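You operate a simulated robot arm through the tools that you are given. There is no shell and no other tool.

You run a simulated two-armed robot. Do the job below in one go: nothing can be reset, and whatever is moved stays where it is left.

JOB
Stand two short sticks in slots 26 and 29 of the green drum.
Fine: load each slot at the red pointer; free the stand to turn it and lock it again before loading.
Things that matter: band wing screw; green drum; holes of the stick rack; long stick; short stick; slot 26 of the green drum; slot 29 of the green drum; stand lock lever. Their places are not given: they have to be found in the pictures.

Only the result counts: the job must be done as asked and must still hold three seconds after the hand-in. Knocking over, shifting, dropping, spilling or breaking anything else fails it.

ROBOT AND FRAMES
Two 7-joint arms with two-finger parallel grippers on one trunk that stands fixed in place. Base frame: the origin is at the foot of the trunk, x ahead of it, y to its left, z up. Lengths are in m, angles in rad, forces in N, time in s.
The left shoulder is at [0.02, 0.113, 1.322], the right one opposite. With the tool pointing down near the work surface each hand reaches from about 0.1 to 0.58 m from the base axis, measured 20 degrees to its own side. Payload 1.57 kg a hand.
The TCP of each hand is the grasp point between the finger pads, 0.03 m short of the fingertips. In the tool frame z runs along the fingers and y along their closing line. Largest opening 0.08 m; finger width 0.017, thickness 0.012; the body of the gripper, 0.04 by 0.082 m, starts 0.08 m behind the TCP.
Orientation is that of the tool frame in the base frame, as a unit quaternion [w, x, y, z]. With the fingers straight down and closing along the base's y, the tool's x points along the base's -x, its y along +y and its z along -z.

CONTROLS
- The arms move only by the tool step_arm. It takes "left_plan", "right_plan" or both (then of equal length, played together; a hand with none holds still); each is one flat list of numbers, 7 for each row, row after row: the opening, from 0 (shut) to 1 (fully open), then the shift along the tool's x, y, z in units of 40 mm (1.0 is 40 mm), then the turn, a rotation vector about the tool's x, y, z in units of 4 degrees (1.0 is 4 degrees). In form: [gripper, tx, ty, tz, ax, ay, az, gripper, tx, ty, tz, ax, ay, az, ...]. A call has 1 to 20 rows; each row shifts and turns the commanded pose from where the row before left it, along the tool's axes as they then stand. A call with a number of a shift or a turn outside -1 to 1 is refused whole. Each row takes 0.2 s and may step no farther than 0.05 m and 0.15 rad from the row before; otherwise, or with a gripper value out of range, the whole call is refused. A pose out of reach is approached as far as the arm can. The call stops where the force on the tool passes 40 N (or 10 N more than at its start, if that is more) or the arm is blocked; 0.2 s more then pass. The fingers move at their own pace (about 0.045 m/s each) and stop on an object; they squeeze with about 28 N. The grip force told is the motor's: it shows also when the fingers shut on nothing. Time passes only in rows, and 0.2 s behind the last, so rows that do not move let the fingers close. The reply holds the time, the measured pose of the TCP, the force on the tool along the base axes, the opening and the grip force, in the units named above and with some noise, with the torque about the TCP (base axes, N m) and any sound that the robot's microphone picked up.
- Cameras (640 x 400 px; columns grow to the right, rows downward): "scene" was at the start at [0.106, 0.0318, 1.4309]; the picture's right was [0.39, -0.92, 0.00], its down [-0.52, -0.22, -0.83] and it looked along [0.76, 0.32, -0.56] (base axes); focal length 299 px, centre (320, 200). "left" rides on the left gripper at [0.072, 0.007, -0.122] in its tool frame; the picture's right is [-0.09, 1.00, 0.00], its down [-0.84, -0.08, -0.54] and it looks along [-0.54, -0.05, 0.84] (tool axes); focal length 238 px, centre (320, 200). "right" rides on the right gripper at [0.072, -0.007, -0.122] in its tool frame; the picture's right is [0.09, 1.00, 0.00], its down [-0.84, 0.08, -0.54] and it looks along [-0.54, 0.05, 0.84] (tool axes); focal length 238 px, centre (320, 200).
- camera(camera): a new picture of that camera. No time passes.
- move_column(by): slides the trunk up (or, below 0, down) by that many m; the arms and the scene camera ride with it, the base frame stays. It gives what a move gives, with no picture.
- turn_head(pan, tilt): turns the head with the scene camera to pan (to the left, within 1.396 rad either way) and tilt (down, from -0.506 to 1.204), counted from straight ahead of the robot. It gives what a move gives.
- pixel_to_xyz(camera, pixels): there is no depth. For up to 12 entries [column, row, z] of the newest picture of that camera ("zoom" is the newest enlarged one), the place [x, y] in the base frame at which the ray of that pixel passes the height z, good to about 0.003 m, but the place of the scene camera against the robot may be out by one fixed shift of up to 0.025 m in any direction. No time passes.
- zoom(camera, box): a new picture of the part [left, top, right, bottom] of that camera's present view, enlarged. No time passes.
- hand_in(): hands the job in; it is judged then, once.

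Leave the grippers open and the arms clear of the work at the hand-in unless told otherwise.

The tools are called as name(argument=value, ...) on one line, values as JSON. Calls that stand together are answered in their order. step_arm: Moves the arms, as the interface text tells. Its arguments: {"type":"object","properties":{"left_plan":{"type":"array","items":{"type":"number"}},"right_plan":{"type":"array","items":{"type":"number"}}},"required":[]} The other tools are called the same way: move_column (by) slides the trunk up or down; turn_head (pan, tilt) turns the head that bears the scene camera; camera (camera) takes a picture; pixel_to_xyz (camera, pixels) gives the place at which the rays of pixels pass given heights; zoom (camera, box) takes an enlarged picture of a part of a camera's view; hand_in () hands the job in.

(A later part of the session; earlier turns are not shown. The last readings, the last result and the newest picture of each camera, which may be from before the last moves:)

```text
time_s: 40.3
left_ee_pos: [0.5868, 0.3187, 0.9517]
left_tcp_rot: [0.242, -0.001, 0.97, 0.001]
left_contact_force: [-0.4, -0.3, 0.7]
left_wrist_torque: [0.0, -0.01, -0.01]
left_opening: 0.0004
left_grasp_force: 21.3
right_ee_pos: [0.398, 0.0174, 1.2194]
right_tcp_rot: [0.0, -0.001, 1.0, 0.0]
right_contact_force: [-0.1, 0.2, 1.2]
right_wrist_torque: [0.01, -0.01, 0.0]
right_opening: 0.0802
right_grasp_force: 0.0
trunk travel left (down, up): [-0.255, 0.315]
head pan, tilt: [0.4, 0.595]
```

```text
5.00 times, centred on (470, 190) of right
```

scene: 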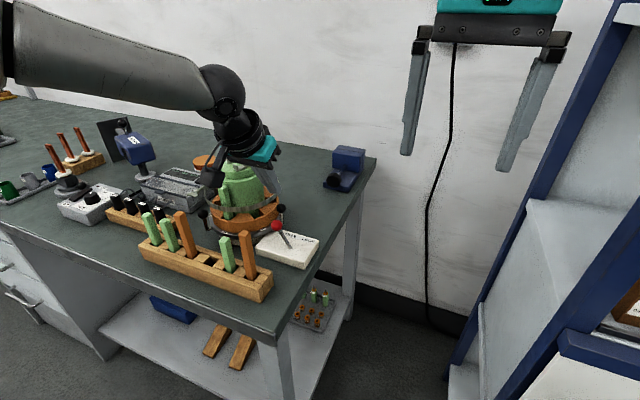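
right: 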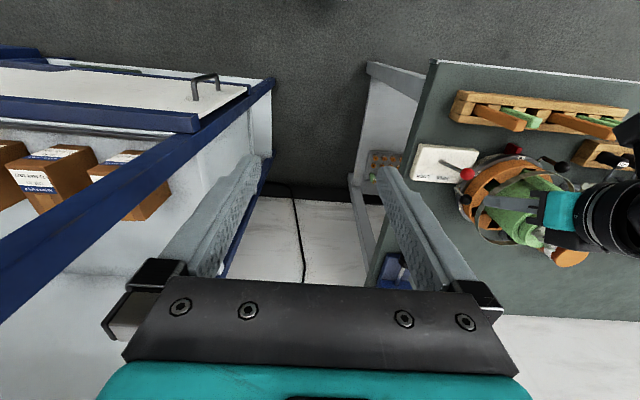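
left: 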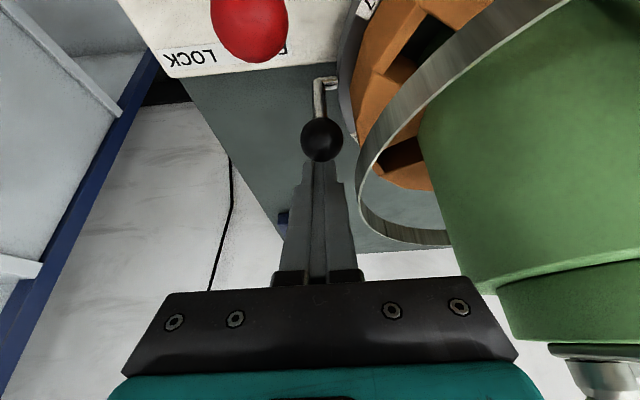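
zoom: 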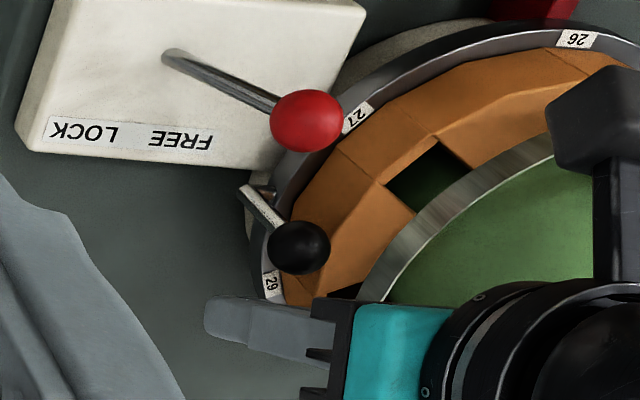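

The fingers are behind the ball. Stage 1: push toward −x by ~50 mm (ball from 270° to about 250°), stopping before the lever knob.

step_arm(left_plan=[0, 0.28, 0, -0.1495, 0, 0, 0, 0, 0.28, 0, -0.1495, 0, 0, 0, 0, 0.28, 0.02, -0.1495, 0, 0, 0, 0, 0.28, 0.04, -0.1495, 0, 0, 0])

camera(camera="left")

zoom(camera="scene", box=[190, 150, 310, 260])

zoom(camera="right", box=[400, 130, 560, 240])

```text
time_s: 41.3
left_ee_pos: [0.5359, 0.3183, 0.9506]
left_tcp_rot: [0.242, 0.001, 0.97, 0.0]
left_contact_force: [0.5, 0.1, 0.1]
left_wrist_torque: [-0.01, -0.01, 0.0]
left_opening: 0.0
left_grasp_force: 21.6
right_ee_pos: [0.399, 0.0182, 1.2181]
right_tcp_rot: [0.0, 0.0, 1.0, -0.001]
right_contact_force: [0.8, -0.9, 0.7]
right_wrist_torque: [0.03, 0.01, -0.01]
right_opening: 0.0801
right_grasp_force: 0.0
trunk travel left (down, up): [-0.255, 0.315]
head pan, tilt: [0.4, 0.595]
```

```text
taken
```

left: 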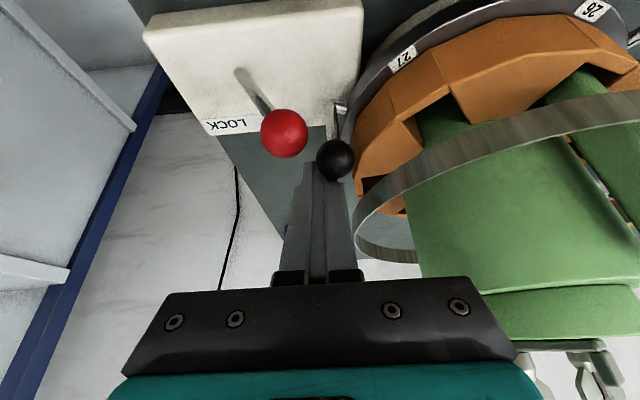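

```text
3.64 times, centred on (250, 205) of scene
```

zoom: 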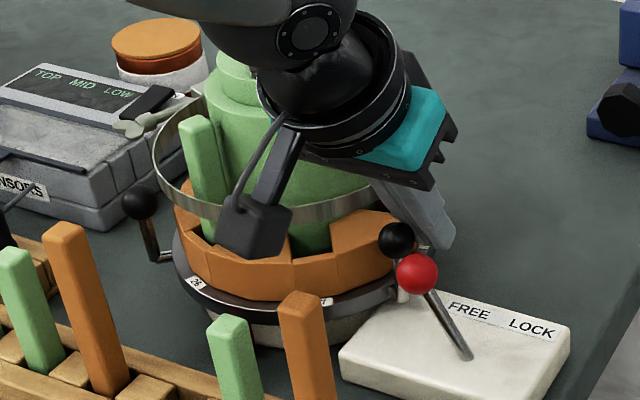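

```text
3.64 times, centred on (480, 185) of right
```

zoom: 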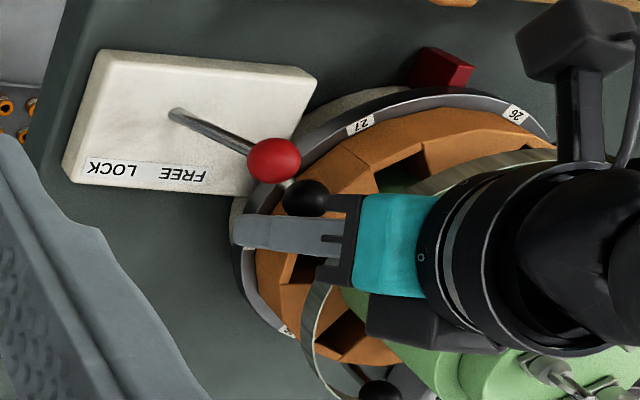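

The drum turned about 21° with hardly any force. To pass the lever knob with the slim side of the fingers, I'll back off, raise, reduce the lean to 12° and yaw the hand +56°.

step_arm(left_plan=[0, -0.52, 0, -0.7125, 0, 0, 0, 0, -0.52, 0, -0.7125, 0, 0, 0, 0, 0, 0, 0, 0, 1, 0, 0, 0, 0, 0, 0, 1, 0, 0, 0, 0, 0, 0, 1, 0, 0, 0, 0, 0, 0, 1, 0])

step_arm(left_plan=[0, 0, 0, 0, -0.208, 0, -0.978, 0, 0, 0, 0, -0.208, 0, -0.978, 0, 0, 0, 0, -0.208, 0, -0.978, 0, 0, 0, 0, -0.208, 0, -0.978, 0, 0, 0, 0, -0.208, 0, -0.978, 0, 0, 0, 0, -0.208, 0, -0.978, 0, 0, 0, 0, -0.208, 0, -0.978, 0, 0, 0, 0, -0.208, 0, -0.978, 0, 0, 0, 0, -0.208, 0, -0.978, 0, 0, 0, 0, -0.208, 0, -0.978, 0, 0, 0, 0, -0.208, 0, -0.978, 0, 0, 0, 0, -0.208, 0, -0.978, 0, 0, 0, 0, -0.208, 0, -0.978, 0, 0, 0, 0, -0.208, 0, -0.978])

camera(camera="left")

camera(camera="scene")

zoom(camera="right", box=[400, 130, 560, 240])

```text
time_s: 42.7
left_ee_pos: [0.5471, 0.3188, 1.0208]
left_tcp_rot: [0.104, -0.001, 0.995, -0.001]
left_contact_force: [-0.4, -0.6, 0.2]
left_wrist_torque: [-0.02, 0.01, 0.01]
left_opening: 0.0
left_grasp_force: 21.3
right_ee_pos: [0.3984, 0.0175, 1.2184]
right_tcp_rot: [-0.001, 0.0, 1.0, 0.001]
right_contact_force: [-0.2, 0.1, 0.2]
right_wrist_torque: [0.0, 0.0, 0.0]
right_opening: 0.0802
right_grasp_force: 0.0
trunk travel left (down, up): [-0.255, 0.315]
head pan, tilt: [0.4, 0.595]
```

```text
time_s: 45.7
left_ee_pos: [0.5471, 0.3201, 1.0213]
left_tcp_rot: [0.092, -0.467, 0.878, 0.049]
left_contact_force: [0.5, 0.0, 0.2]
left_wrist_torque: [0.05, -0.01, 0.0]
left_opening: 0.0
left_grasp_force: 21.4
right_ee_pos: [0.3987, 0.0173, 1.2172]
right_tcp_rot: [0.001, 0.0, 1.0, 0.0]
right_contact_force: [-0.1, 0.5, 0.8]
right_wrist_torque: [-0.01, 0.0, 0.02]
right_opening: 0.08
right_grasp_force: 0.2
trunk travel left (down, up): [-0.255, 0.315]
head pan, tilt: [0.4, 0.595]
```

```text
taken
```

left: 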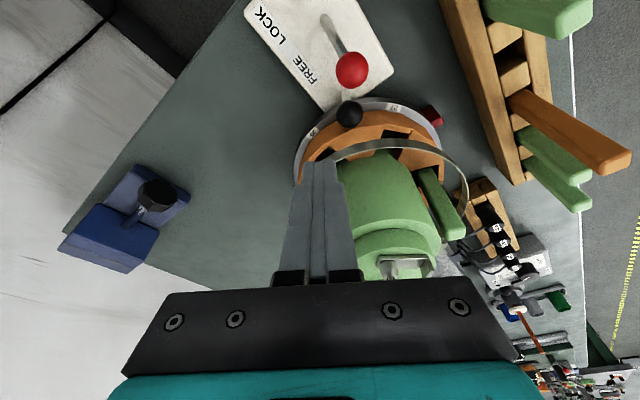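

```text
taken
```

scene: 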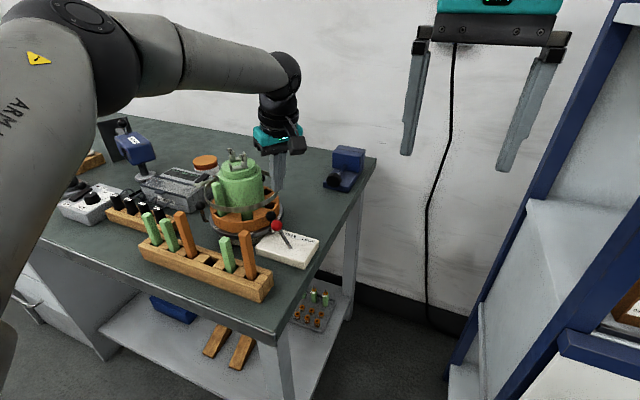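

```text
3.64 times, centred on (480, 185) of right
```

zoom: 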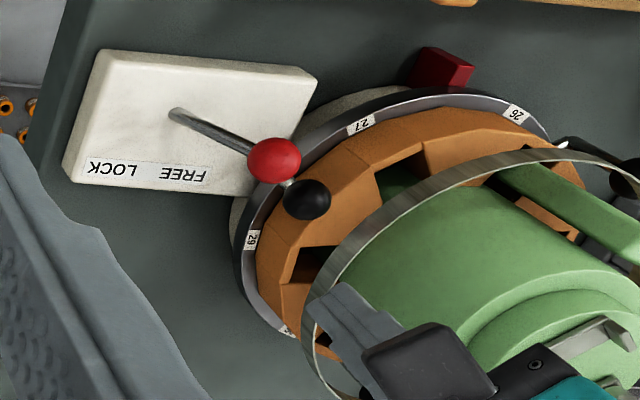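

The yaw worked. Measuring the ball (349,114) and knob (352,70) from this view.

pixel_to_xyz(camera="left", pixels=[[349, 114, 0.94], [352, 70, 0.94], [431, 115, 0.873]])

pixel_to_xyz(camera="right", pixels=[[476.4, 189.6, 0.94], [467.3, 178.6, 0.94]])

zoom(camera="left", box=[270, 40, 490, 260])

```text
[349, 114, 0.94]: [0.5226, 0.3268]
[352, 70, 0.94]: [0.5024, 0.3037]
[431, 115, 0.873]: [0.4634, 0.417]
```

```text
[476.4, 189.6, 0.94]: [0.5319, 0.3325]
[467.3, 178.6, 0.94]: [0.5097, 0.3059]
```

```text
1.82 times, centred on (380, 150) of left
```

zoom: 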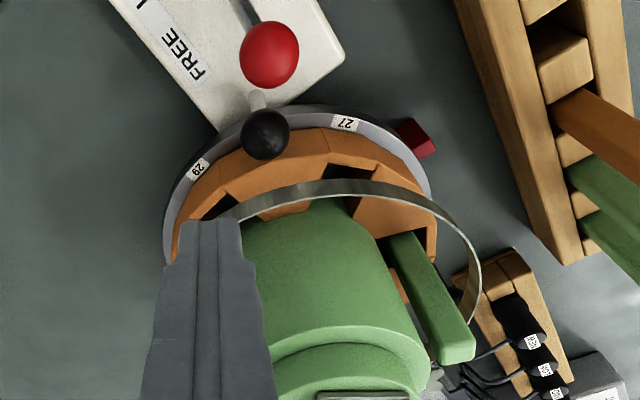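

Ball at (0.5226,0.327), knob at (0.502,0.304). Lowering the fingers behind the ball at about (0.551,0.321).

step_arm(left_plan=[0, 0.145, -0.0375, 0.876, 0, 0, 0, 0, 0.145, -0.0375, 0.876, 0, 0, 0, 0, 0, 0, 0, 0, 0, 0])

camera(camera="left")

zoom(camera="scene", box=[190, 150, 310, 260])

zoom(camera="right", box=[400, 130, 560, 240])

```text
time_s: 46.3
left_ee_pos: [0.5403, 0.326, 0.9768]
left_tcp_rot: [0.105, -0.467, 0.877, 0.04]
left_contact_force: [1.0, 0.4, -0.9]
left_wrist_torque: [0.0, 0.01, 0.02]
left_opening: 0.0
left_grasp_force: 20.9
left hand out of reach, approached as far as the arm can: row 1, 2
right_ee_pos: [0.4004, 0.0182, 1.216]
right_tcp_rot: [-0.001, 0.001, 1.0, -0.001]
right_contact_force: [0.9, 0.4, -0.4]
right_wrist_torque: [-0.01, 0.06, 0.02]
right_opening: 0.08
right_grasp_force: 0.1
trunk travel left (down, up): [-0.255, 0.315]
head pan, tilt: [0.4, 0.595]
stopped in row 2 (left hand): the force on the tool passed its limit at 55 N (the readings are from after the stop); the commanded pose is now the measured one
```

```text
taken
```

left: 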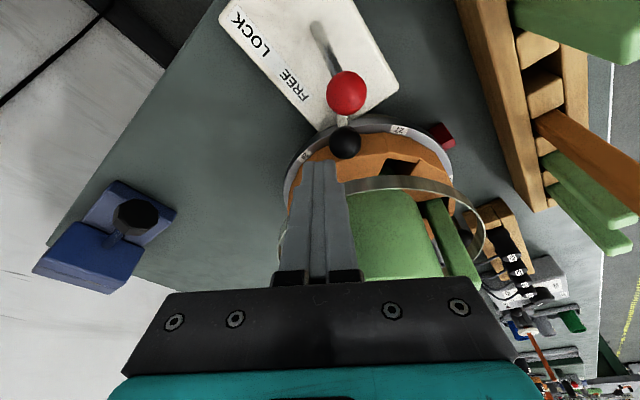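

```text
3.64 times, centred on (250, 205) of scene
```

zoom: 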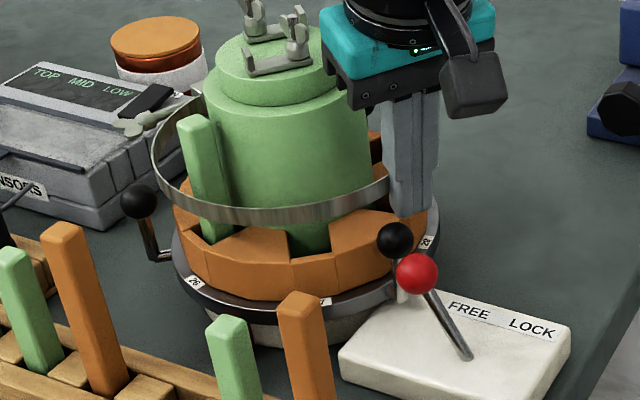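

```text
3.64 times, centred on (480, 185) of right
```

zoom: 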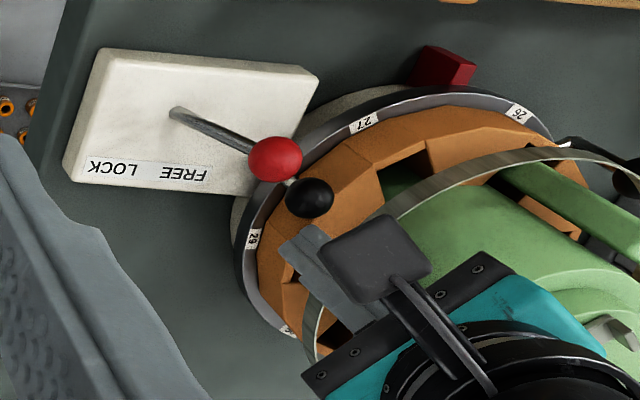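

The arm was out of reach there and the fingertips came down on the ball. I'll raise 45 mm and lean the hand 16° more (about its closing axis), then look at the state.

step_arm(left_plan=[0, -0.117, 0, -0.55, 0, 0, 0, 0, -0.117, 0, -0.55, 0, 0, 0, 0, 0, 0, 0, 0, -1, 0, 0, 0, 0, 0, 0, -1, 0, 0, 0, 0, 0, 0, -1, 0, 0, 0, 0, 0, 0, -1, 0, 0, 0, 0, 0, 0, 0, 0])

camera(camera="left")

zoom(camera="scene", box=[180, 130, 310, 260])

zoom(camera="left", box=[270, 60, 500, 260])

```text
time_s: 47.9
left_ee_pos: [0.5359, 0.3259, 1.0236]
left_tcp_rot: [0.229, -0.456, 0.854, 0.105]
left_contact_force: [-0.7, -0.2, -0.2]
left_wrist_torque: [-0.01, 0.0, -0.02]
left_opening: 0.0
left_grasp_force: 21.3
right_ee_pos: [0.3978, 0.0177, 1.2174]
right_tcp_rot: [0.0, 0.0, 1.0, 0.0]
right_contact_force: [-0.5, -0.5, -0.1]
right_wrist_torque: [0.01, 0.01, -0.02]
right_opening: 0.08
right_grasp_force: 0.1
trunk travel left (down, up): [-0.255, 0.315]
head pan, tilt: [0.4, 0.595]
```

```text
taken
```

left: 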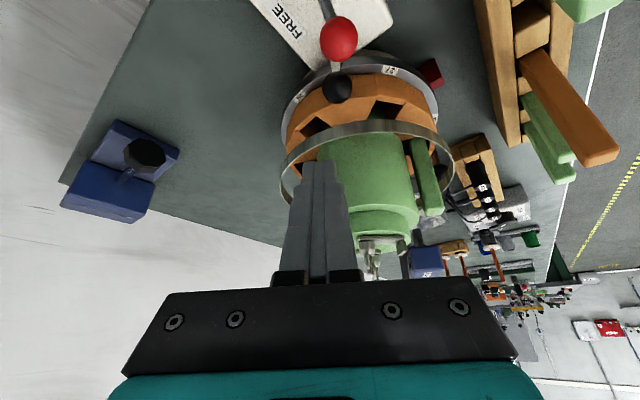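

```text
3.08 times, centred on (245, 195) of scene
```

zoom: 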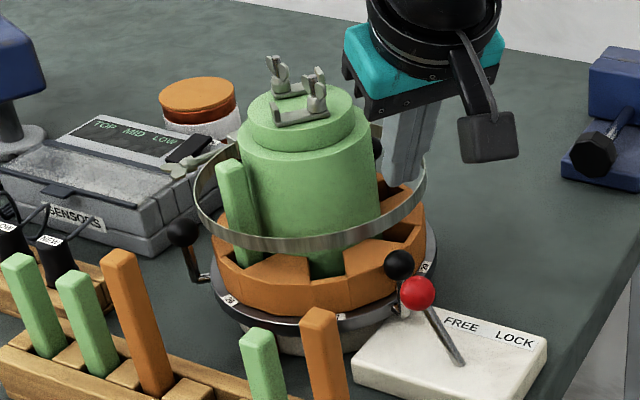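

```text
2.00 times, centred on (385, 160) of left
```

zoom: 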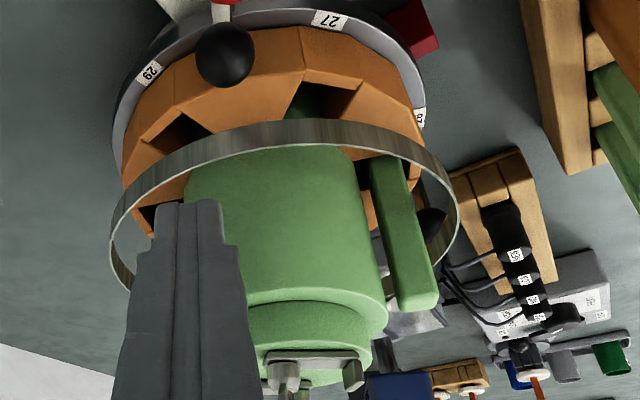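

The band and stick look undisturbed. Re-measuring the ball at (338,90).

pixel_to_xyz(camera="left", pixels=[[338, 89, 0.94], [338, 39, 0.94], [433, 72, 0.873], [391, 70, 0.9], [301, 97, 0.9]])

```text
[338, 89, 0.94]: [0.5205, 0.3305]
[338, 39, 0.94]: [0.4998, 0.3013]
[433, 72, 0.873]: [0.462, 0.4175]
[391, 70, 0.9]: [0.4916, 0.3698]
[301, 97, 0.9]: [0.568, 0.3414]
```

Moving 20 mm further behind (fingers away from the ball), then descending.

step_arm(left_plan=[0, 0, -0.512, 0, 0, 0, 0, 0, 0.283, 0, 0.533, 0, 0, 0, 0, 0.283, 0, 0.533, 0, 0, 0, 0, 0.283, 0, 0.533, 0, 0, 0, 0, 0, 0, 0, 0, 0, 0])

camera(camera="left")

zoom(camera="scene", box=[190, 150, 310, 260])

zoom(camera="right", box=[400, 130, 560, 240])

```text
time_s: 49.1
left_ee_pos: [0.5388, 0.3214, 0.9605]
left_tcp_rot: [0.229, -0.456, 0.854, 0.105]
left_contact_force: [0.1, 0.7, -0.7]
left_wrist_torque: [0.0, 0.01, 0.01]
left_opening: 0.0
left_grasp_force: 21.2
left hand out of reach, approached as far as the arm can: row 3, 4
right_ee_pos: [0.3994, 0.0183, 1.2177]
right_tcp_rot: [0.0, 0.0, 1.0, 0.001]
right_contact_force: [0.5, -0.8, -0.4]
right_wrist_torque: [0.04, -0.02, 0.01]
right_opening: 0.0799
right_grasp_force: 0.0
trunk travel left (down, up): [-0.255, 0.315]
head pan, tilt: [0.4, 0.595]
```

```text
taken
```

left: 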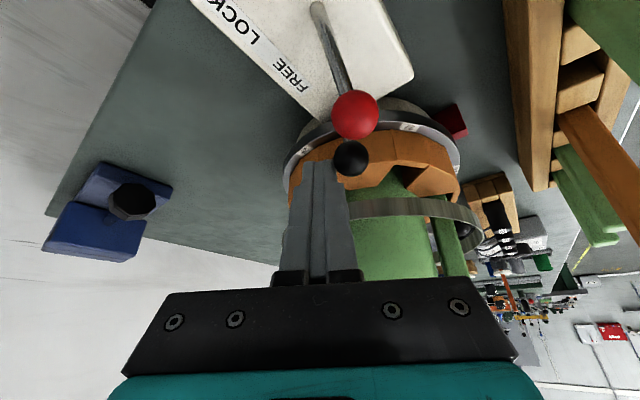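

```text
3.64 times, centred on (250, 205) of scene
```

zoom: 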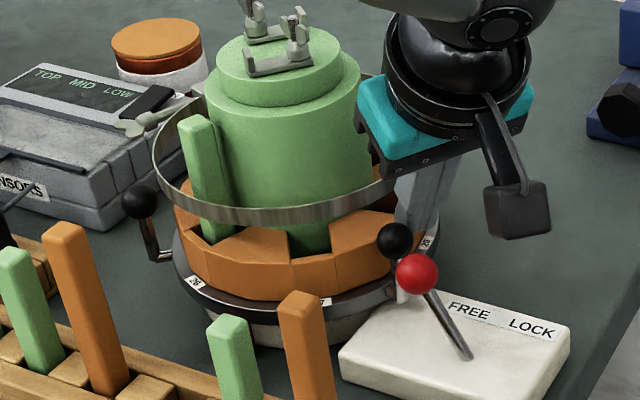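

```text
3.64 times, centred on (480, 185) of right
```

zoom: 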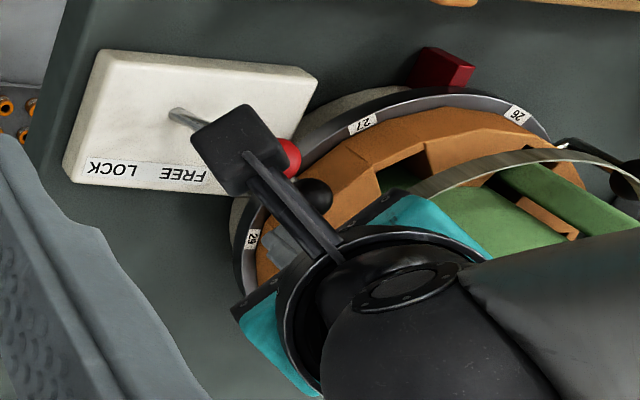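

This pose is at the arm's limit but the fingers are behind the ball without contact (TCP z 0.9605). I'll push clockwise in small steps, slightly outward and up first.

step_arm(left_plan=[0, 0.162, 0.152, -0.17, 0, 0, 0, 0, 0.125, 0.252, -0.065, 0, 0, 0, 0, 0.07, 0.293, -0.035, 0, 0, 0])

camera(camera="left")

zoom(camera="scene", box=[190, 150, 310, 260])

zoom(camera="left", box=[270, 60, 490, 260])

```text
time_s: 49.9
left_ee_pos: [0.5055, 0.3205, 0.9619]
left_tcp_rot: [0.229, -0.457, 0.853, 0.106]
left_contact_force: [-0.2, 0.7, -0.3]
left_wrist_torque: [0.0, -0.02, 0.01]
left_opening: 0.0
left_grasp_force: 21.4
right_ee_pos: [0.3974, 0.0177, 1.2187]
right_tcp_rot: [0.0, 0.0, 1.0, 0.0]
right_contact_force: [0.1, -0.1, 0.2]
right_wrist_torque: [0.03, -0.02, 0.02]
right_opening: 0.0802
right_grasp_force: 0.0
trunk travel left (down, up): [-0.255, 0.315]
head pan, tilt: [0.4, 0.595]
```

```text
taken
```

left: 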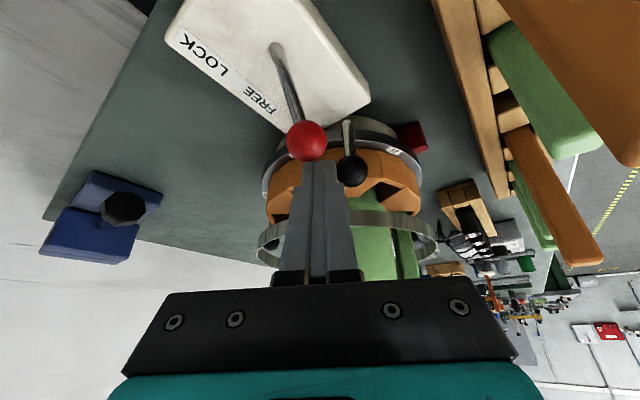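

```text
3.64 times, centred on (250, 205) of scene
```

zoom: 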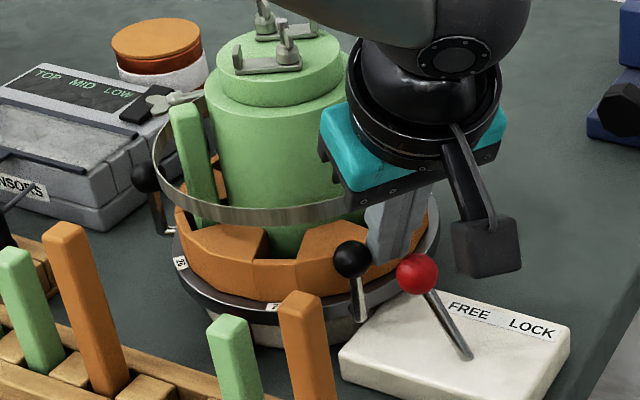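

```text
2.00 times, centred on (380, 160) of left
```

zoom: 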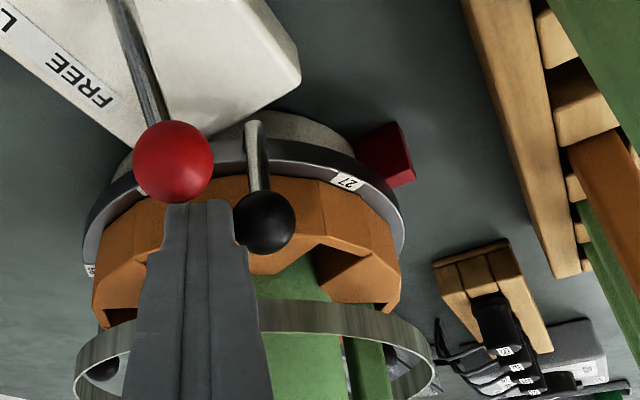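

The ball has passed the lever knob and label 27 nears the pointer. Continuing: two more steps, then following the arc with the hand yawing back 4° per row.

step_arm(left_plan=[0, 0.035, 0.305, -0.02, 0, 0, 0, 0, 0.01, 0.308, 0, 0, 0, 0, 0, -0.0245, 0.196, 0.013, 0.4695, 0, 0.883, 0, -0.0245, 0.196, 0.013, 0.4695, 0, 0.883, 0, -0.0245, 0.196, 0.013, 0.4695, 0, 0.883, 0, -0.0245, 0.196, 0.013, 0.4695, 0, 0.883])

camera(camera="left")

zoom(camera="scene", box=[180, 150, 300, 260])

zoom(camera="right", box=[400, 130, 580, 250])

```text
time_s: 51.3
left_ee_pos: [0.4619, 0.3569, 0.9613]
left_tcp_rot: [0.241, -0.331, 0.909, 0.077]
left_contact_force: [-0.3, -0.5, -0.5]
left_wrist_torque: [-0.01, -0.01, 0.01]
left_opening: 0.0
left_grasp_force: 21.2
right_ee_pos: [0.3982, 0.0172, 1.2181]
right_tcp_rot: [0.0, 0.0, 1.0, -0.001]
right_contact_force: [-0.4, -0.3, -1.1]
right_wrist_torque: [0.04, 0.05, 0.0]
right_opening: 0.0798
right_grasp_force: 0.1
trunk travel left (down, up): [-0.255, 0.315]
head pan, tilt: [0.4, 0.595]
```

```text
taken
```

left: 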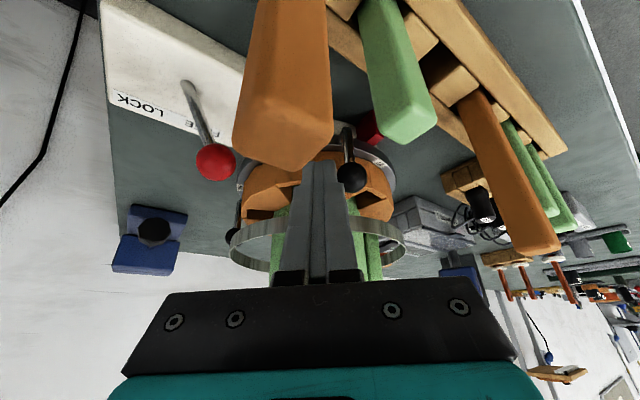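

```text
3.64 times, centred on (240, 205) of scene
```

zoom: 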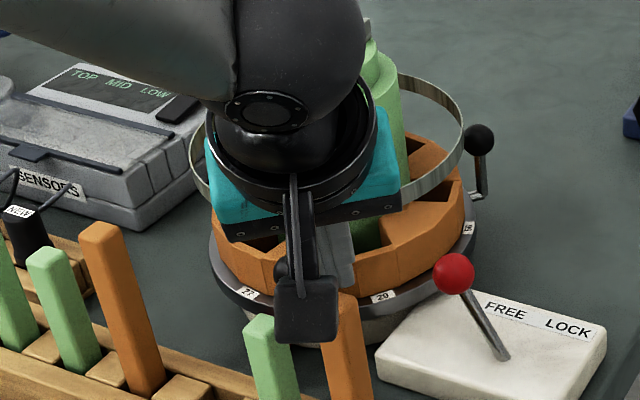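

```text
3.33 times, centred on (490, 190) of right
```

zoom: 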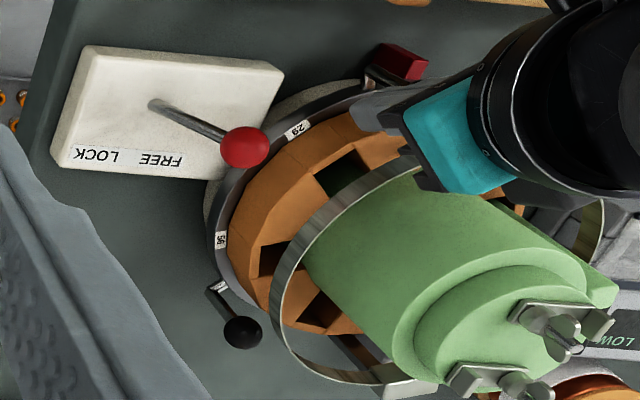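

The turn continues (29 is approaching). The camera block is above the long stick at the rack end, so I'll check that stick's top height (tip at (285,150)).

pixel_to_xyz(camera="left", pixels=[[285, 143, 0.97], [285, 143, 0.98], [285, 143, 0.99], [285, 143, 1.0], [395, 125, 0.97], [530, 240, 0.98], [530, 240, 1.0], [352, 177, 0.94], [370, 128, 0.873]])

zoom(camera="scene", box=[220, 200, 290, 260])

```text
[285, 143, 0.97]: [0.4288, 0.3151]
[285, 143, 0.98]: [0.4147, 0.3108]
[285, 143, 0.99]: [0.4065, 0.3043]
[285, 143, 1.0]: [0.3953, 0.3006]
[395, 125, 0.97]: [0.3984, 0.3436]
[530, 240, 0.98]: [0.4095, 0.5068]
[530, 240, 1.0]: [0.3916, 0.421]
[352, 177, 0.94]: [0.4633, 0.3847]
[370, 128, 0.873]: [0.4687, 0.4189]
```

```text
6.67 times, centred on (255, 230) of scene
```

zoom: 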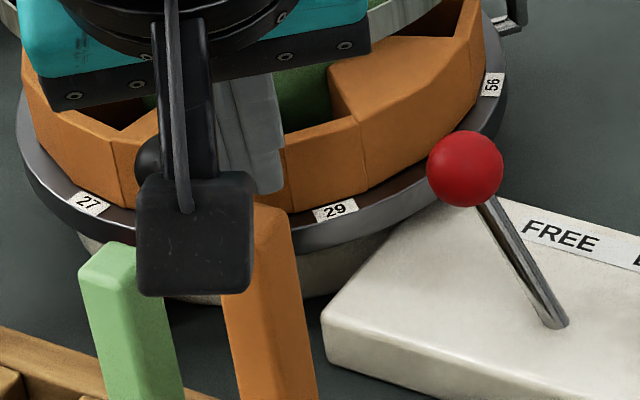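

Long stick top ≈0.998; I'll first reduce the lean to 12° (raising the camera block), nudge inward 8 mm, then continue the arc.

step_arm(left_plan=[0, 0, 0, 0, 0, 1, 0, 0, 0, 0, 0, 0, 1, 0, 0, 0, 0, 0, 0, 1, 0, 0, 0, 0, 0, 0, 1, 0, 0, -0.195, -0.023, 0.04, 0, 0, 0, 0, -0.027, 0.182, 0.006, 0.208, 0, 0.978, 0, -0.027, 0.182, 0.006, 0.208, 0, 0.978, 0, -0.027, 0.182, 0.006, 0.208, 0, 0.978, 0, -0.027, 0.182, 0.006, 0.208, 0, 0.978, 0, -0.027, 0.182, 0.006, 0.208, 0, 0.978, 0, -0.027, 0.182, 0.006, 0.208, 0, 0.978])

camera(camera="left")

camera(camera="scene")

zoom(camera="scene", box=[180, 150, 300, 260])

zoom(camera="right", box=[400, 130, 580, 250])

```text
time_s: 53.7
left_ee_pos: [0.4525, 0.4046, 0.9628]
left_tcp_rot: [0.12, -0.136, 0.983, 0.012]
left_contact_force: [0.1, 0.2, -0.3]
left_wrist_torque: [-0.03, 0.0, -0.01]
left_opening: 0.0001
left_grasp_force: 20.5
right_ee_pos: [0.3985, 0.0184, 1.2167]
right_tcp_rot: [0.001, 0.0, 1.0, 0.0]
right_contact_force: [-0.4, 0.6, -0.4]
right_wrist_torque: [-0.01, 0.0, 0.02]
right_opening: 0.0799
right_grasp_force: 0.0
trunk travel left (down, up): [-0.255, 0.315]
head pan, tilt: [0.4, 0.595]
```

```text
taken
```

left: 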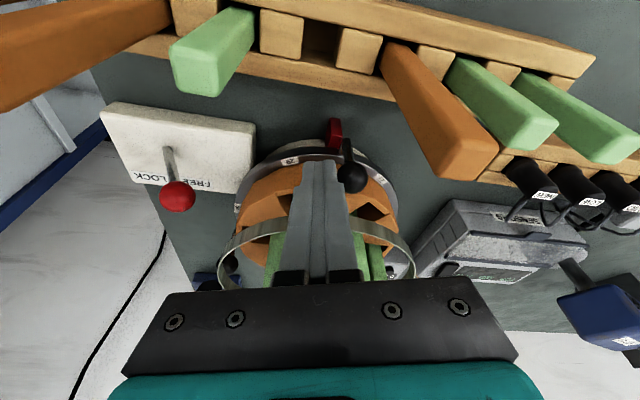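

```text
taken
```

scene: 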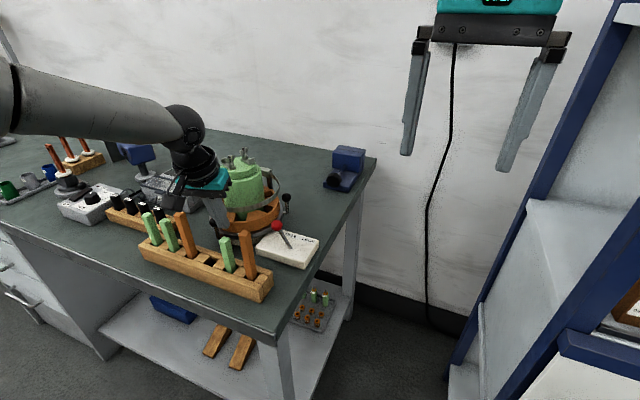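

```text
3.64 times, centred on (240, 205) of scene
```

zoom: 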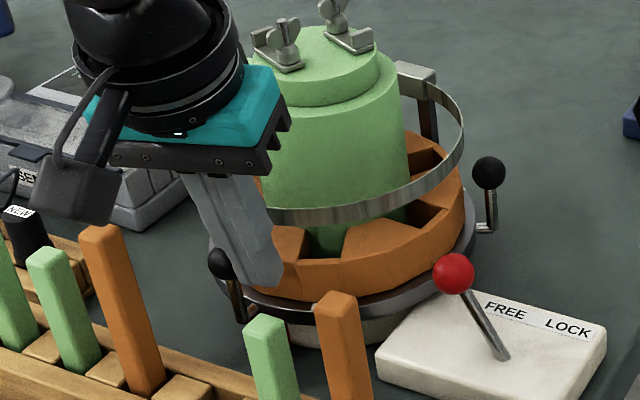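

```text
3.33 times, centred on (490, 190) of right
```

zoom: 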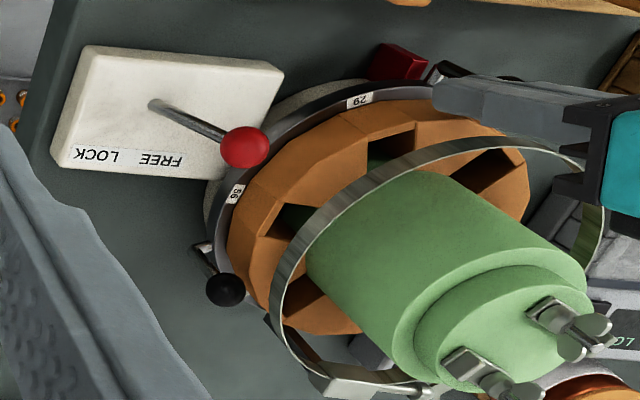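

Label 29 is close to the pointer. Measuring the ball (352,178) and label 29 (290,161).

pixel_to_xyz(camera="left", pixels=[[352, 178, 0.94], [290, 161, 0.893], [334, 131, 0.873]])

zoom(camera="left", box=[220, 100, 420, 260])

```text
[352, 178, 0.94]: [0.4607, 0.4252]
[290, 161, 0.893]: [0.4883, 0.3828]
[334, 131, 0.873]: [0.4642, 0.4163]
```

```text
2.50 times, centred on (320, 180) of left
```

zoom: 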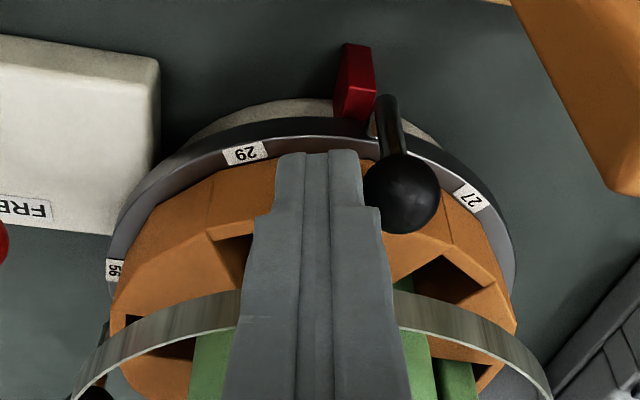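

Ball at azimuth ≈176°, label 29 at ≈207°; about 26° more. Six more rows.

step_arm(left_plan=[0, -0.027, 0.182, 0.006, 0.208, 0, 0.978, 0, -0.027, 0.182, 0.006, 0.208, 0, 0.978, 0, -0.027, 0.182, 0.006, 0.208, 0, 0.978, 0, -0.027, 0.182, 0.006, 0.208, 0, 0.978, 0, -0.027, 0.182, 0.006, 0.208, 0, 0.978, 0, -0.027, 0.182, 0.006, 0.208, 0, 0.978])

camera(camera="left")

zoom(camera="left", box=[220, 80, 420, 240])

zoom(camera="right", box=[460, 130, 580, 210])

zoom(camera="scene", box=[180, 150, 300, 260])

```text
time_s: 55.1
left_ee_pos: [0.4562, 0.4464, 0.9615]
left_tcp_rot: [0.121, 0.072, 0.99, -0.006]
left_contact_force: [0.2, 0.3, 0.0]
left_wrist_torque: [0.01, -0.02, 0.0]
left_opening: 0.0
left_grasp_force: 21.2
right_ee_pos: [0.3991, 0.0181, 1.2174]
right_tcp_rot: [0.0, 0.0, 1.0, -0.001]
right_contact_force: [-0.5, 0.1, -0.1]
right_wrist_torque: [0.01, -0.01, 0.02]
right_opening: 0.0798
right_grasp_force: 0.0
trunk travel left (down, up): [-0.255, 0.315]
head pan, tilt: [0.4, 0.595]
```

```text
taken
```

left: 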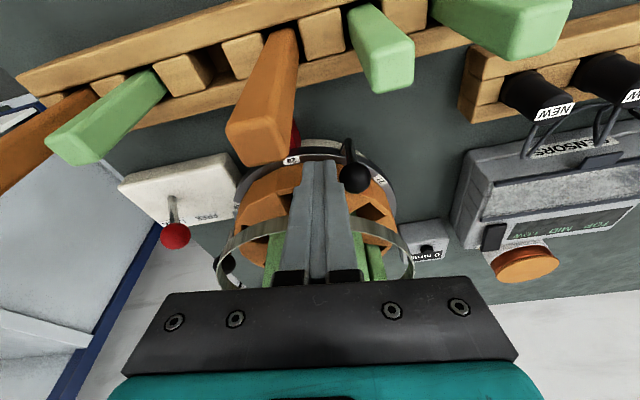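

```text
2.50 times, centred on (320, 160) of left
```

zoom: 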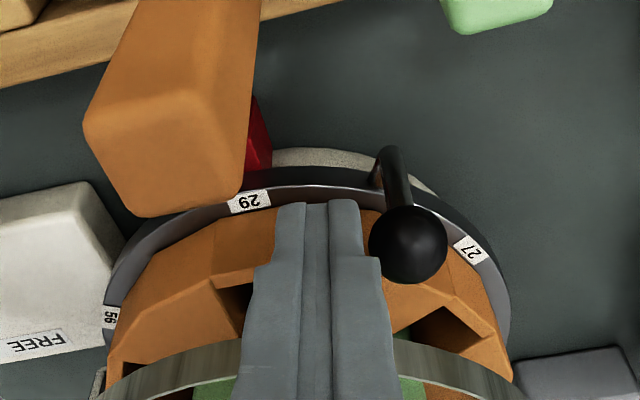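

```text
5.00 times, centred on (520, 170) of right
```

zoom: 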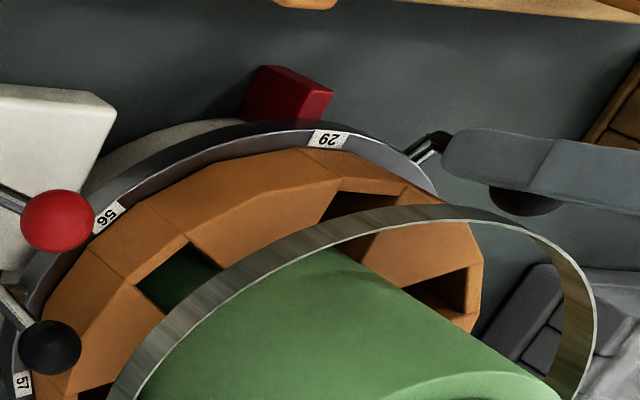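

```text
3.64 times, centred on (240, 205) of scene
```

zoom: 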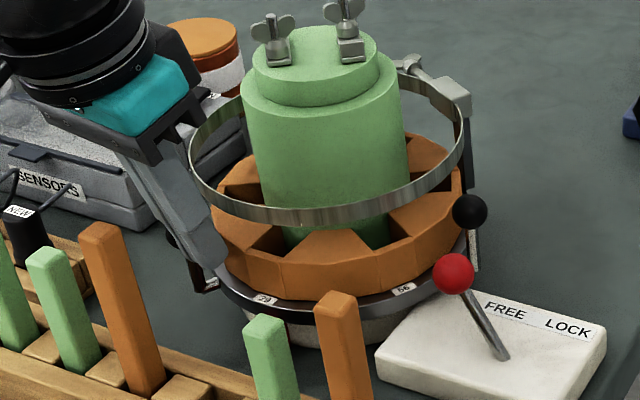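

Label 29 is now at the pointer. I'll compare with the reference view of slot 26 earlier (same zoom: label centre (215,78), wall corners (245,155), (372,170)).

zoom(camera="right", box=[500, 150, 564, 190])

```text
10.00 times, centred on (532, 170) of right
```

zoom: 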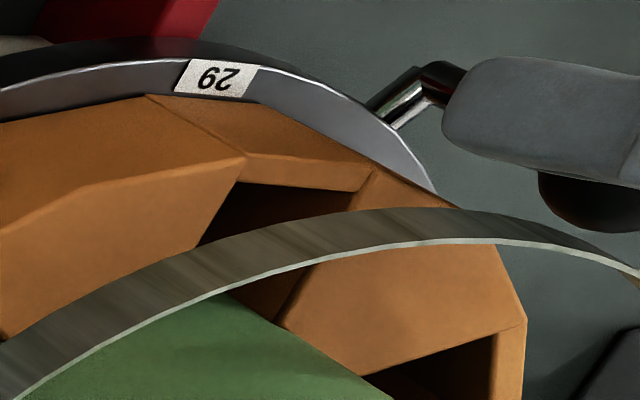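

Alignment matches to within a fraction of a millimetre. Backing the fingers off the ball 10 mm, then raising 0.1 m.

step_arm(left_plan=[0, 0, -0.25, 0, 0, 0, 0, 0, -0.173, 0, -0.815, 0, 0, 0, 0, -0.173, 0, -0.815, 0, 0, 0, 0, -0.173, 0, -0.815, 0, 0, 0, 0, 0, 0, 0, -0.208, 0, -0.978, 0, 0, 0, 0, -0.208, 0, -0.978, 0, 0, 0, 0, 0, 0, 0])

camera(camera="left")

zoom(camera="right", box=[500, 150, 564, 190])

zoom(camera="scene", box=[180, 140, 310, 260])

```text
time_s: 56.7
left_ee_pos: [0.4518, 0.437, 1.0626]
left_tcp_rot: [0.121, 0.001, 0.993, 0.0]
left_contact_force: [-0.4, 0.2, 0.5]
left_wrist_torque: [-0.02, 0.03, 0.0]
left_opening: 0.0001
left_grasp_force: 21.5
right_ee_pos: [0.3986, 0.0177, 1.2175]
right_tcp_rot: [0.0, 0.001, 1.0, 0.0]
right_contact_force: [0.2, 0.5, -1.0]
right_wrist_torque: [0.01, 0.0, 0.02]
right_opening: 0.08
right_grasp_force: 0.0
trunk travel left (down, up): [-0.255, 0.315]
head pan, tilt: [0.4, 0.595]
```

```text
taken
```

left: 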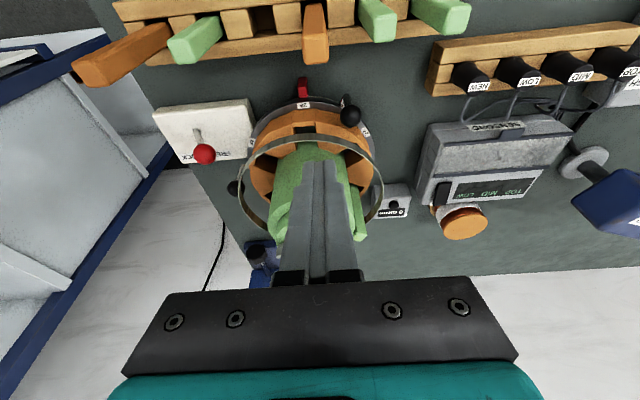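

```text
10.00 times, centred on (532, 170) of right
```

zoom: 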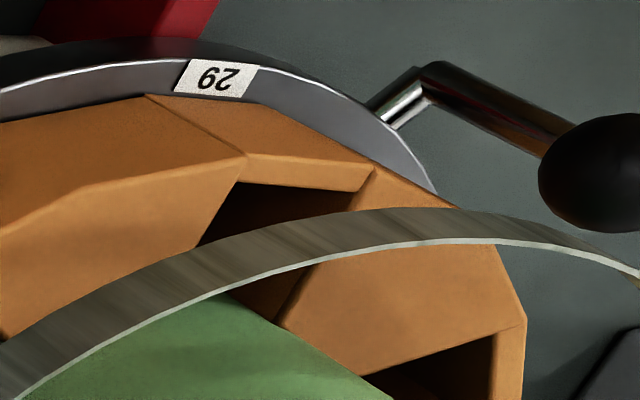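

```text
3.33 times, centred on (245, 200) of scene
```

zoom: 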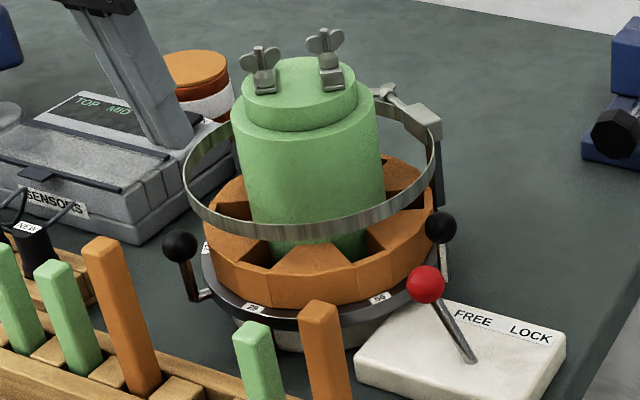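

The turntable stayed put at 29. Now moving the open (36 mm) fingers above the knob at FREE (≈(0.50,0.303)).

step_arm(left_plan=[0.45, 0, -0.83, 0, 0, 0, 0, 0.45, 0, -0.83, 0, 0, 0, 0, 0.45, 0, -0.83, 0, 0, 0, 0, 0.45, 0, -0.83, 0, 0, 0, 0, 0.45, -0.5, 0, 0.38, 0, 0, 0, 0.45, -0.5, 0, 0.38, 0, 0, 0, 0.45, 0, 0, 0, 0, 0, 0])

camera(camera="left")

zoom(camera="left", box=[220, 50, 440, 220])

zoom(camera="scene", box=[180, 140, 310, 260])

```text
time_s: 58.3
left_ee_pos: [0.4956, 0.3044, 1.0428]
left_tcp_rot: [0.121, 0.0, 0.993, 0.0]
left_contact_force: [0.0, 0.3, -0.4]
left_wrist_torque: [-0.04, 0.0, 0.0]
left_opening: 0.0359
left_grasp_force: 0.0
right_ee_pos: [0.3987, 0.0181, 1.2173]
right_tcp_rot: [0.0, 0.0, 1.0, 0.001]
right_contact_force: [-0.5, -0.3, 0.1]
right_wrist_torque: [0.0, 0.03, 0.02]
right_opening: 0.0799
right_grasp_force: 0.0
trunk travel left (down, up): [-0.255, 0.315]
head pan, tilt: [0.4, 0.595]
```

```text
taken
```

left: 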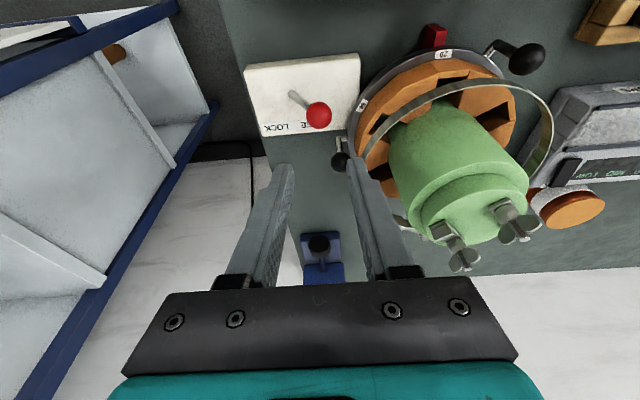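

```text
2.35 times, centred on (330, 135) of left
```

zoom: 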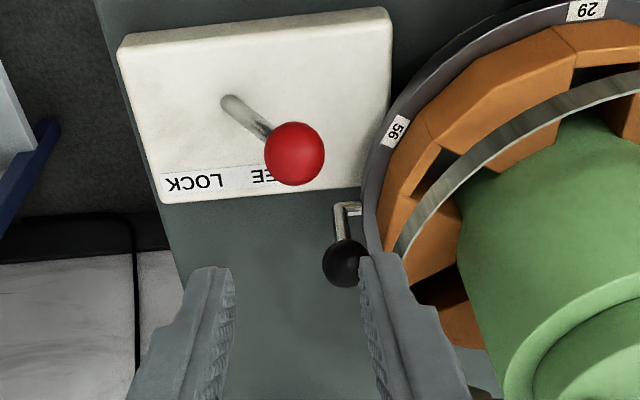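

```text
3.33 times, centred on (245, 200) of scene
```

zoom: 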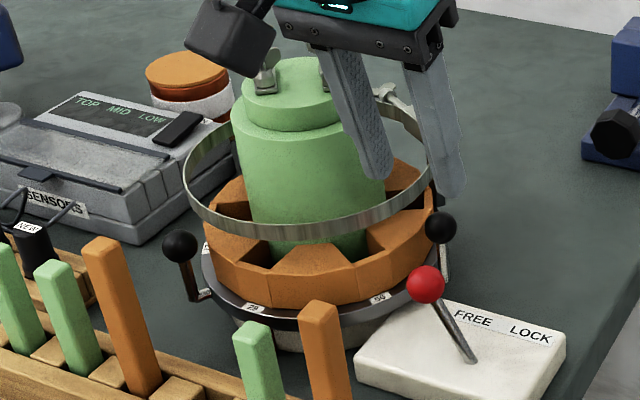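

Lowering over the knob.

pixel_to_xyz(camera="left", pixels=[[318.6, 115, 0.94]])

step_arm(left_plan=[0.45, 0.168, 0, 0.818, 0, 0, 0, 0.45, 0.168, 0, 0.818, 0, 0, 0, 0.45, 0.168, 0, 0.818, 0, 0, 0, 0.45, 0, 0, 0, 0, 0, 0])

camera(camera="left")

```text
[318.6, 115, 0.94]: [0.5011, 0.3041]
```

```text
time_s: 59.3
left_ee_pos: [0.502, 0.3045, 0.9432]
left_tcp_rot: [0.122, 0.001, 0.993, 0.0]
left_contact_force: [-0.1, -0.4, 0.4]
left_wrist_torque: [-0.04, -0.02, 0.01]
left_opening: 0.0363
left_grasp_force: 0.4
right_ee_pos: [0.3986, 0.018, 1.2174]
right_tcp_rot: [0.0, 0.0, 1.0, 0.0]
right_contact_force: [-0.9, 0.1, 1.2]
right_wrist_torque: [0.01, 0.07, 0.0]
right_opening: 0.0801
right_grasp_force: 0.0
trunk travel left (down, up): [-0.255, 0.315]
head pan, tilt: [0.4, 0.595]
```

```text
taken
```

left: 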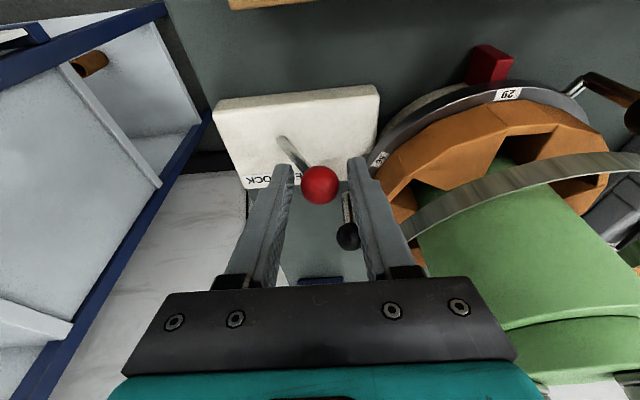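

The knob is between the fingers. Pushing toward −y (LOCK) 60 mm.

step_arm(left_plan=[0.45, 0, -0.3, 0, 0, 0, 0, 0.45, 0, -0.3, 0, 0, 0, 0, 0.45, 0, -0.3, 0, 0, 0, 0, 0.45, 0, -0.3, 0, 0, 0, 0, 0.45, 0, -0.3, 0, 0, 0, 0])

camera(camera="left")

zoom(camera="scene", box=[220, 160, 340, 270])

zoom(camera="right", box=[500, 150, 564, 190])

```text
time_s: 60.5
left_ee_pos: [0.5023, 0.2436, 0.942]
left_tcp_rot: [0.122, 0.0, 0.993, 0.001]
left_contact_force: [-0.1, 3.8, 0.8]
left_wrist_torque: [0.11, 0.04, 0.04]
left_opening: 0.0391
left_grasp_force: 2.2
right_ee_pos: [0.3984, 0.0174, 1.2187]
right_tcp_rot: [0.0, 0.0, 1.0, 0.0]
right_contact_force: [-0.1, -0.2, -0.9]
right_wrist_torque: [0.03, -0.03, 0.02]
right_opening: 0.08
right_grasp_force: 0.1
trunk travel left (down, up): [-0.255, 0.315]
head pan, tilt: [0.4, 0.595]
```

```text
taken
```

left: 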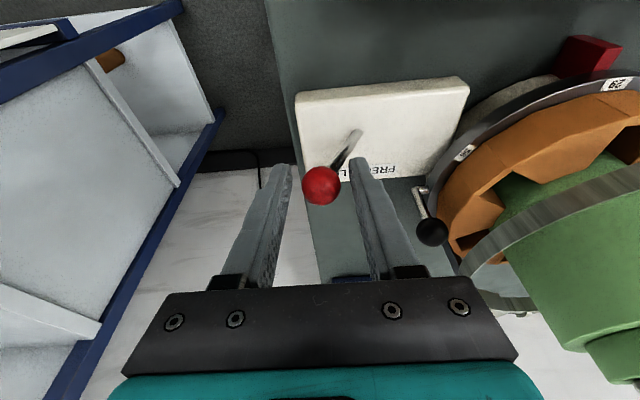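

```text
3.64 times, centred on (280, 215) of scene
```

zoom: 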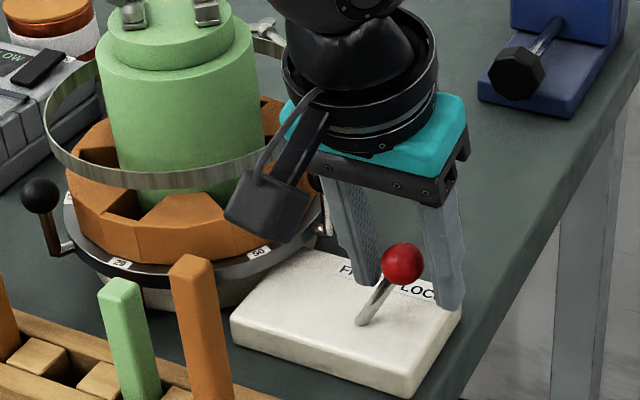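

```text
10.00 times, centred on (532, 170) of right
```

zoom: 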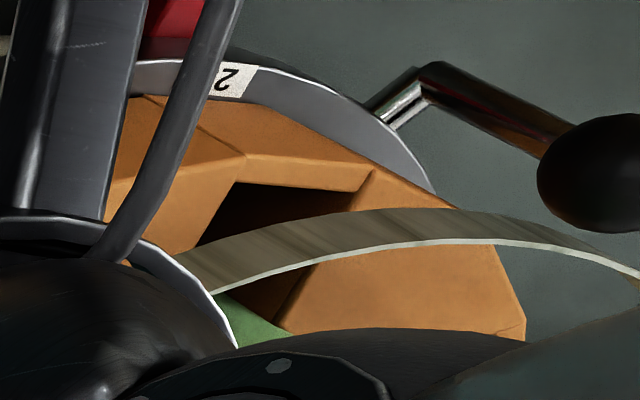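

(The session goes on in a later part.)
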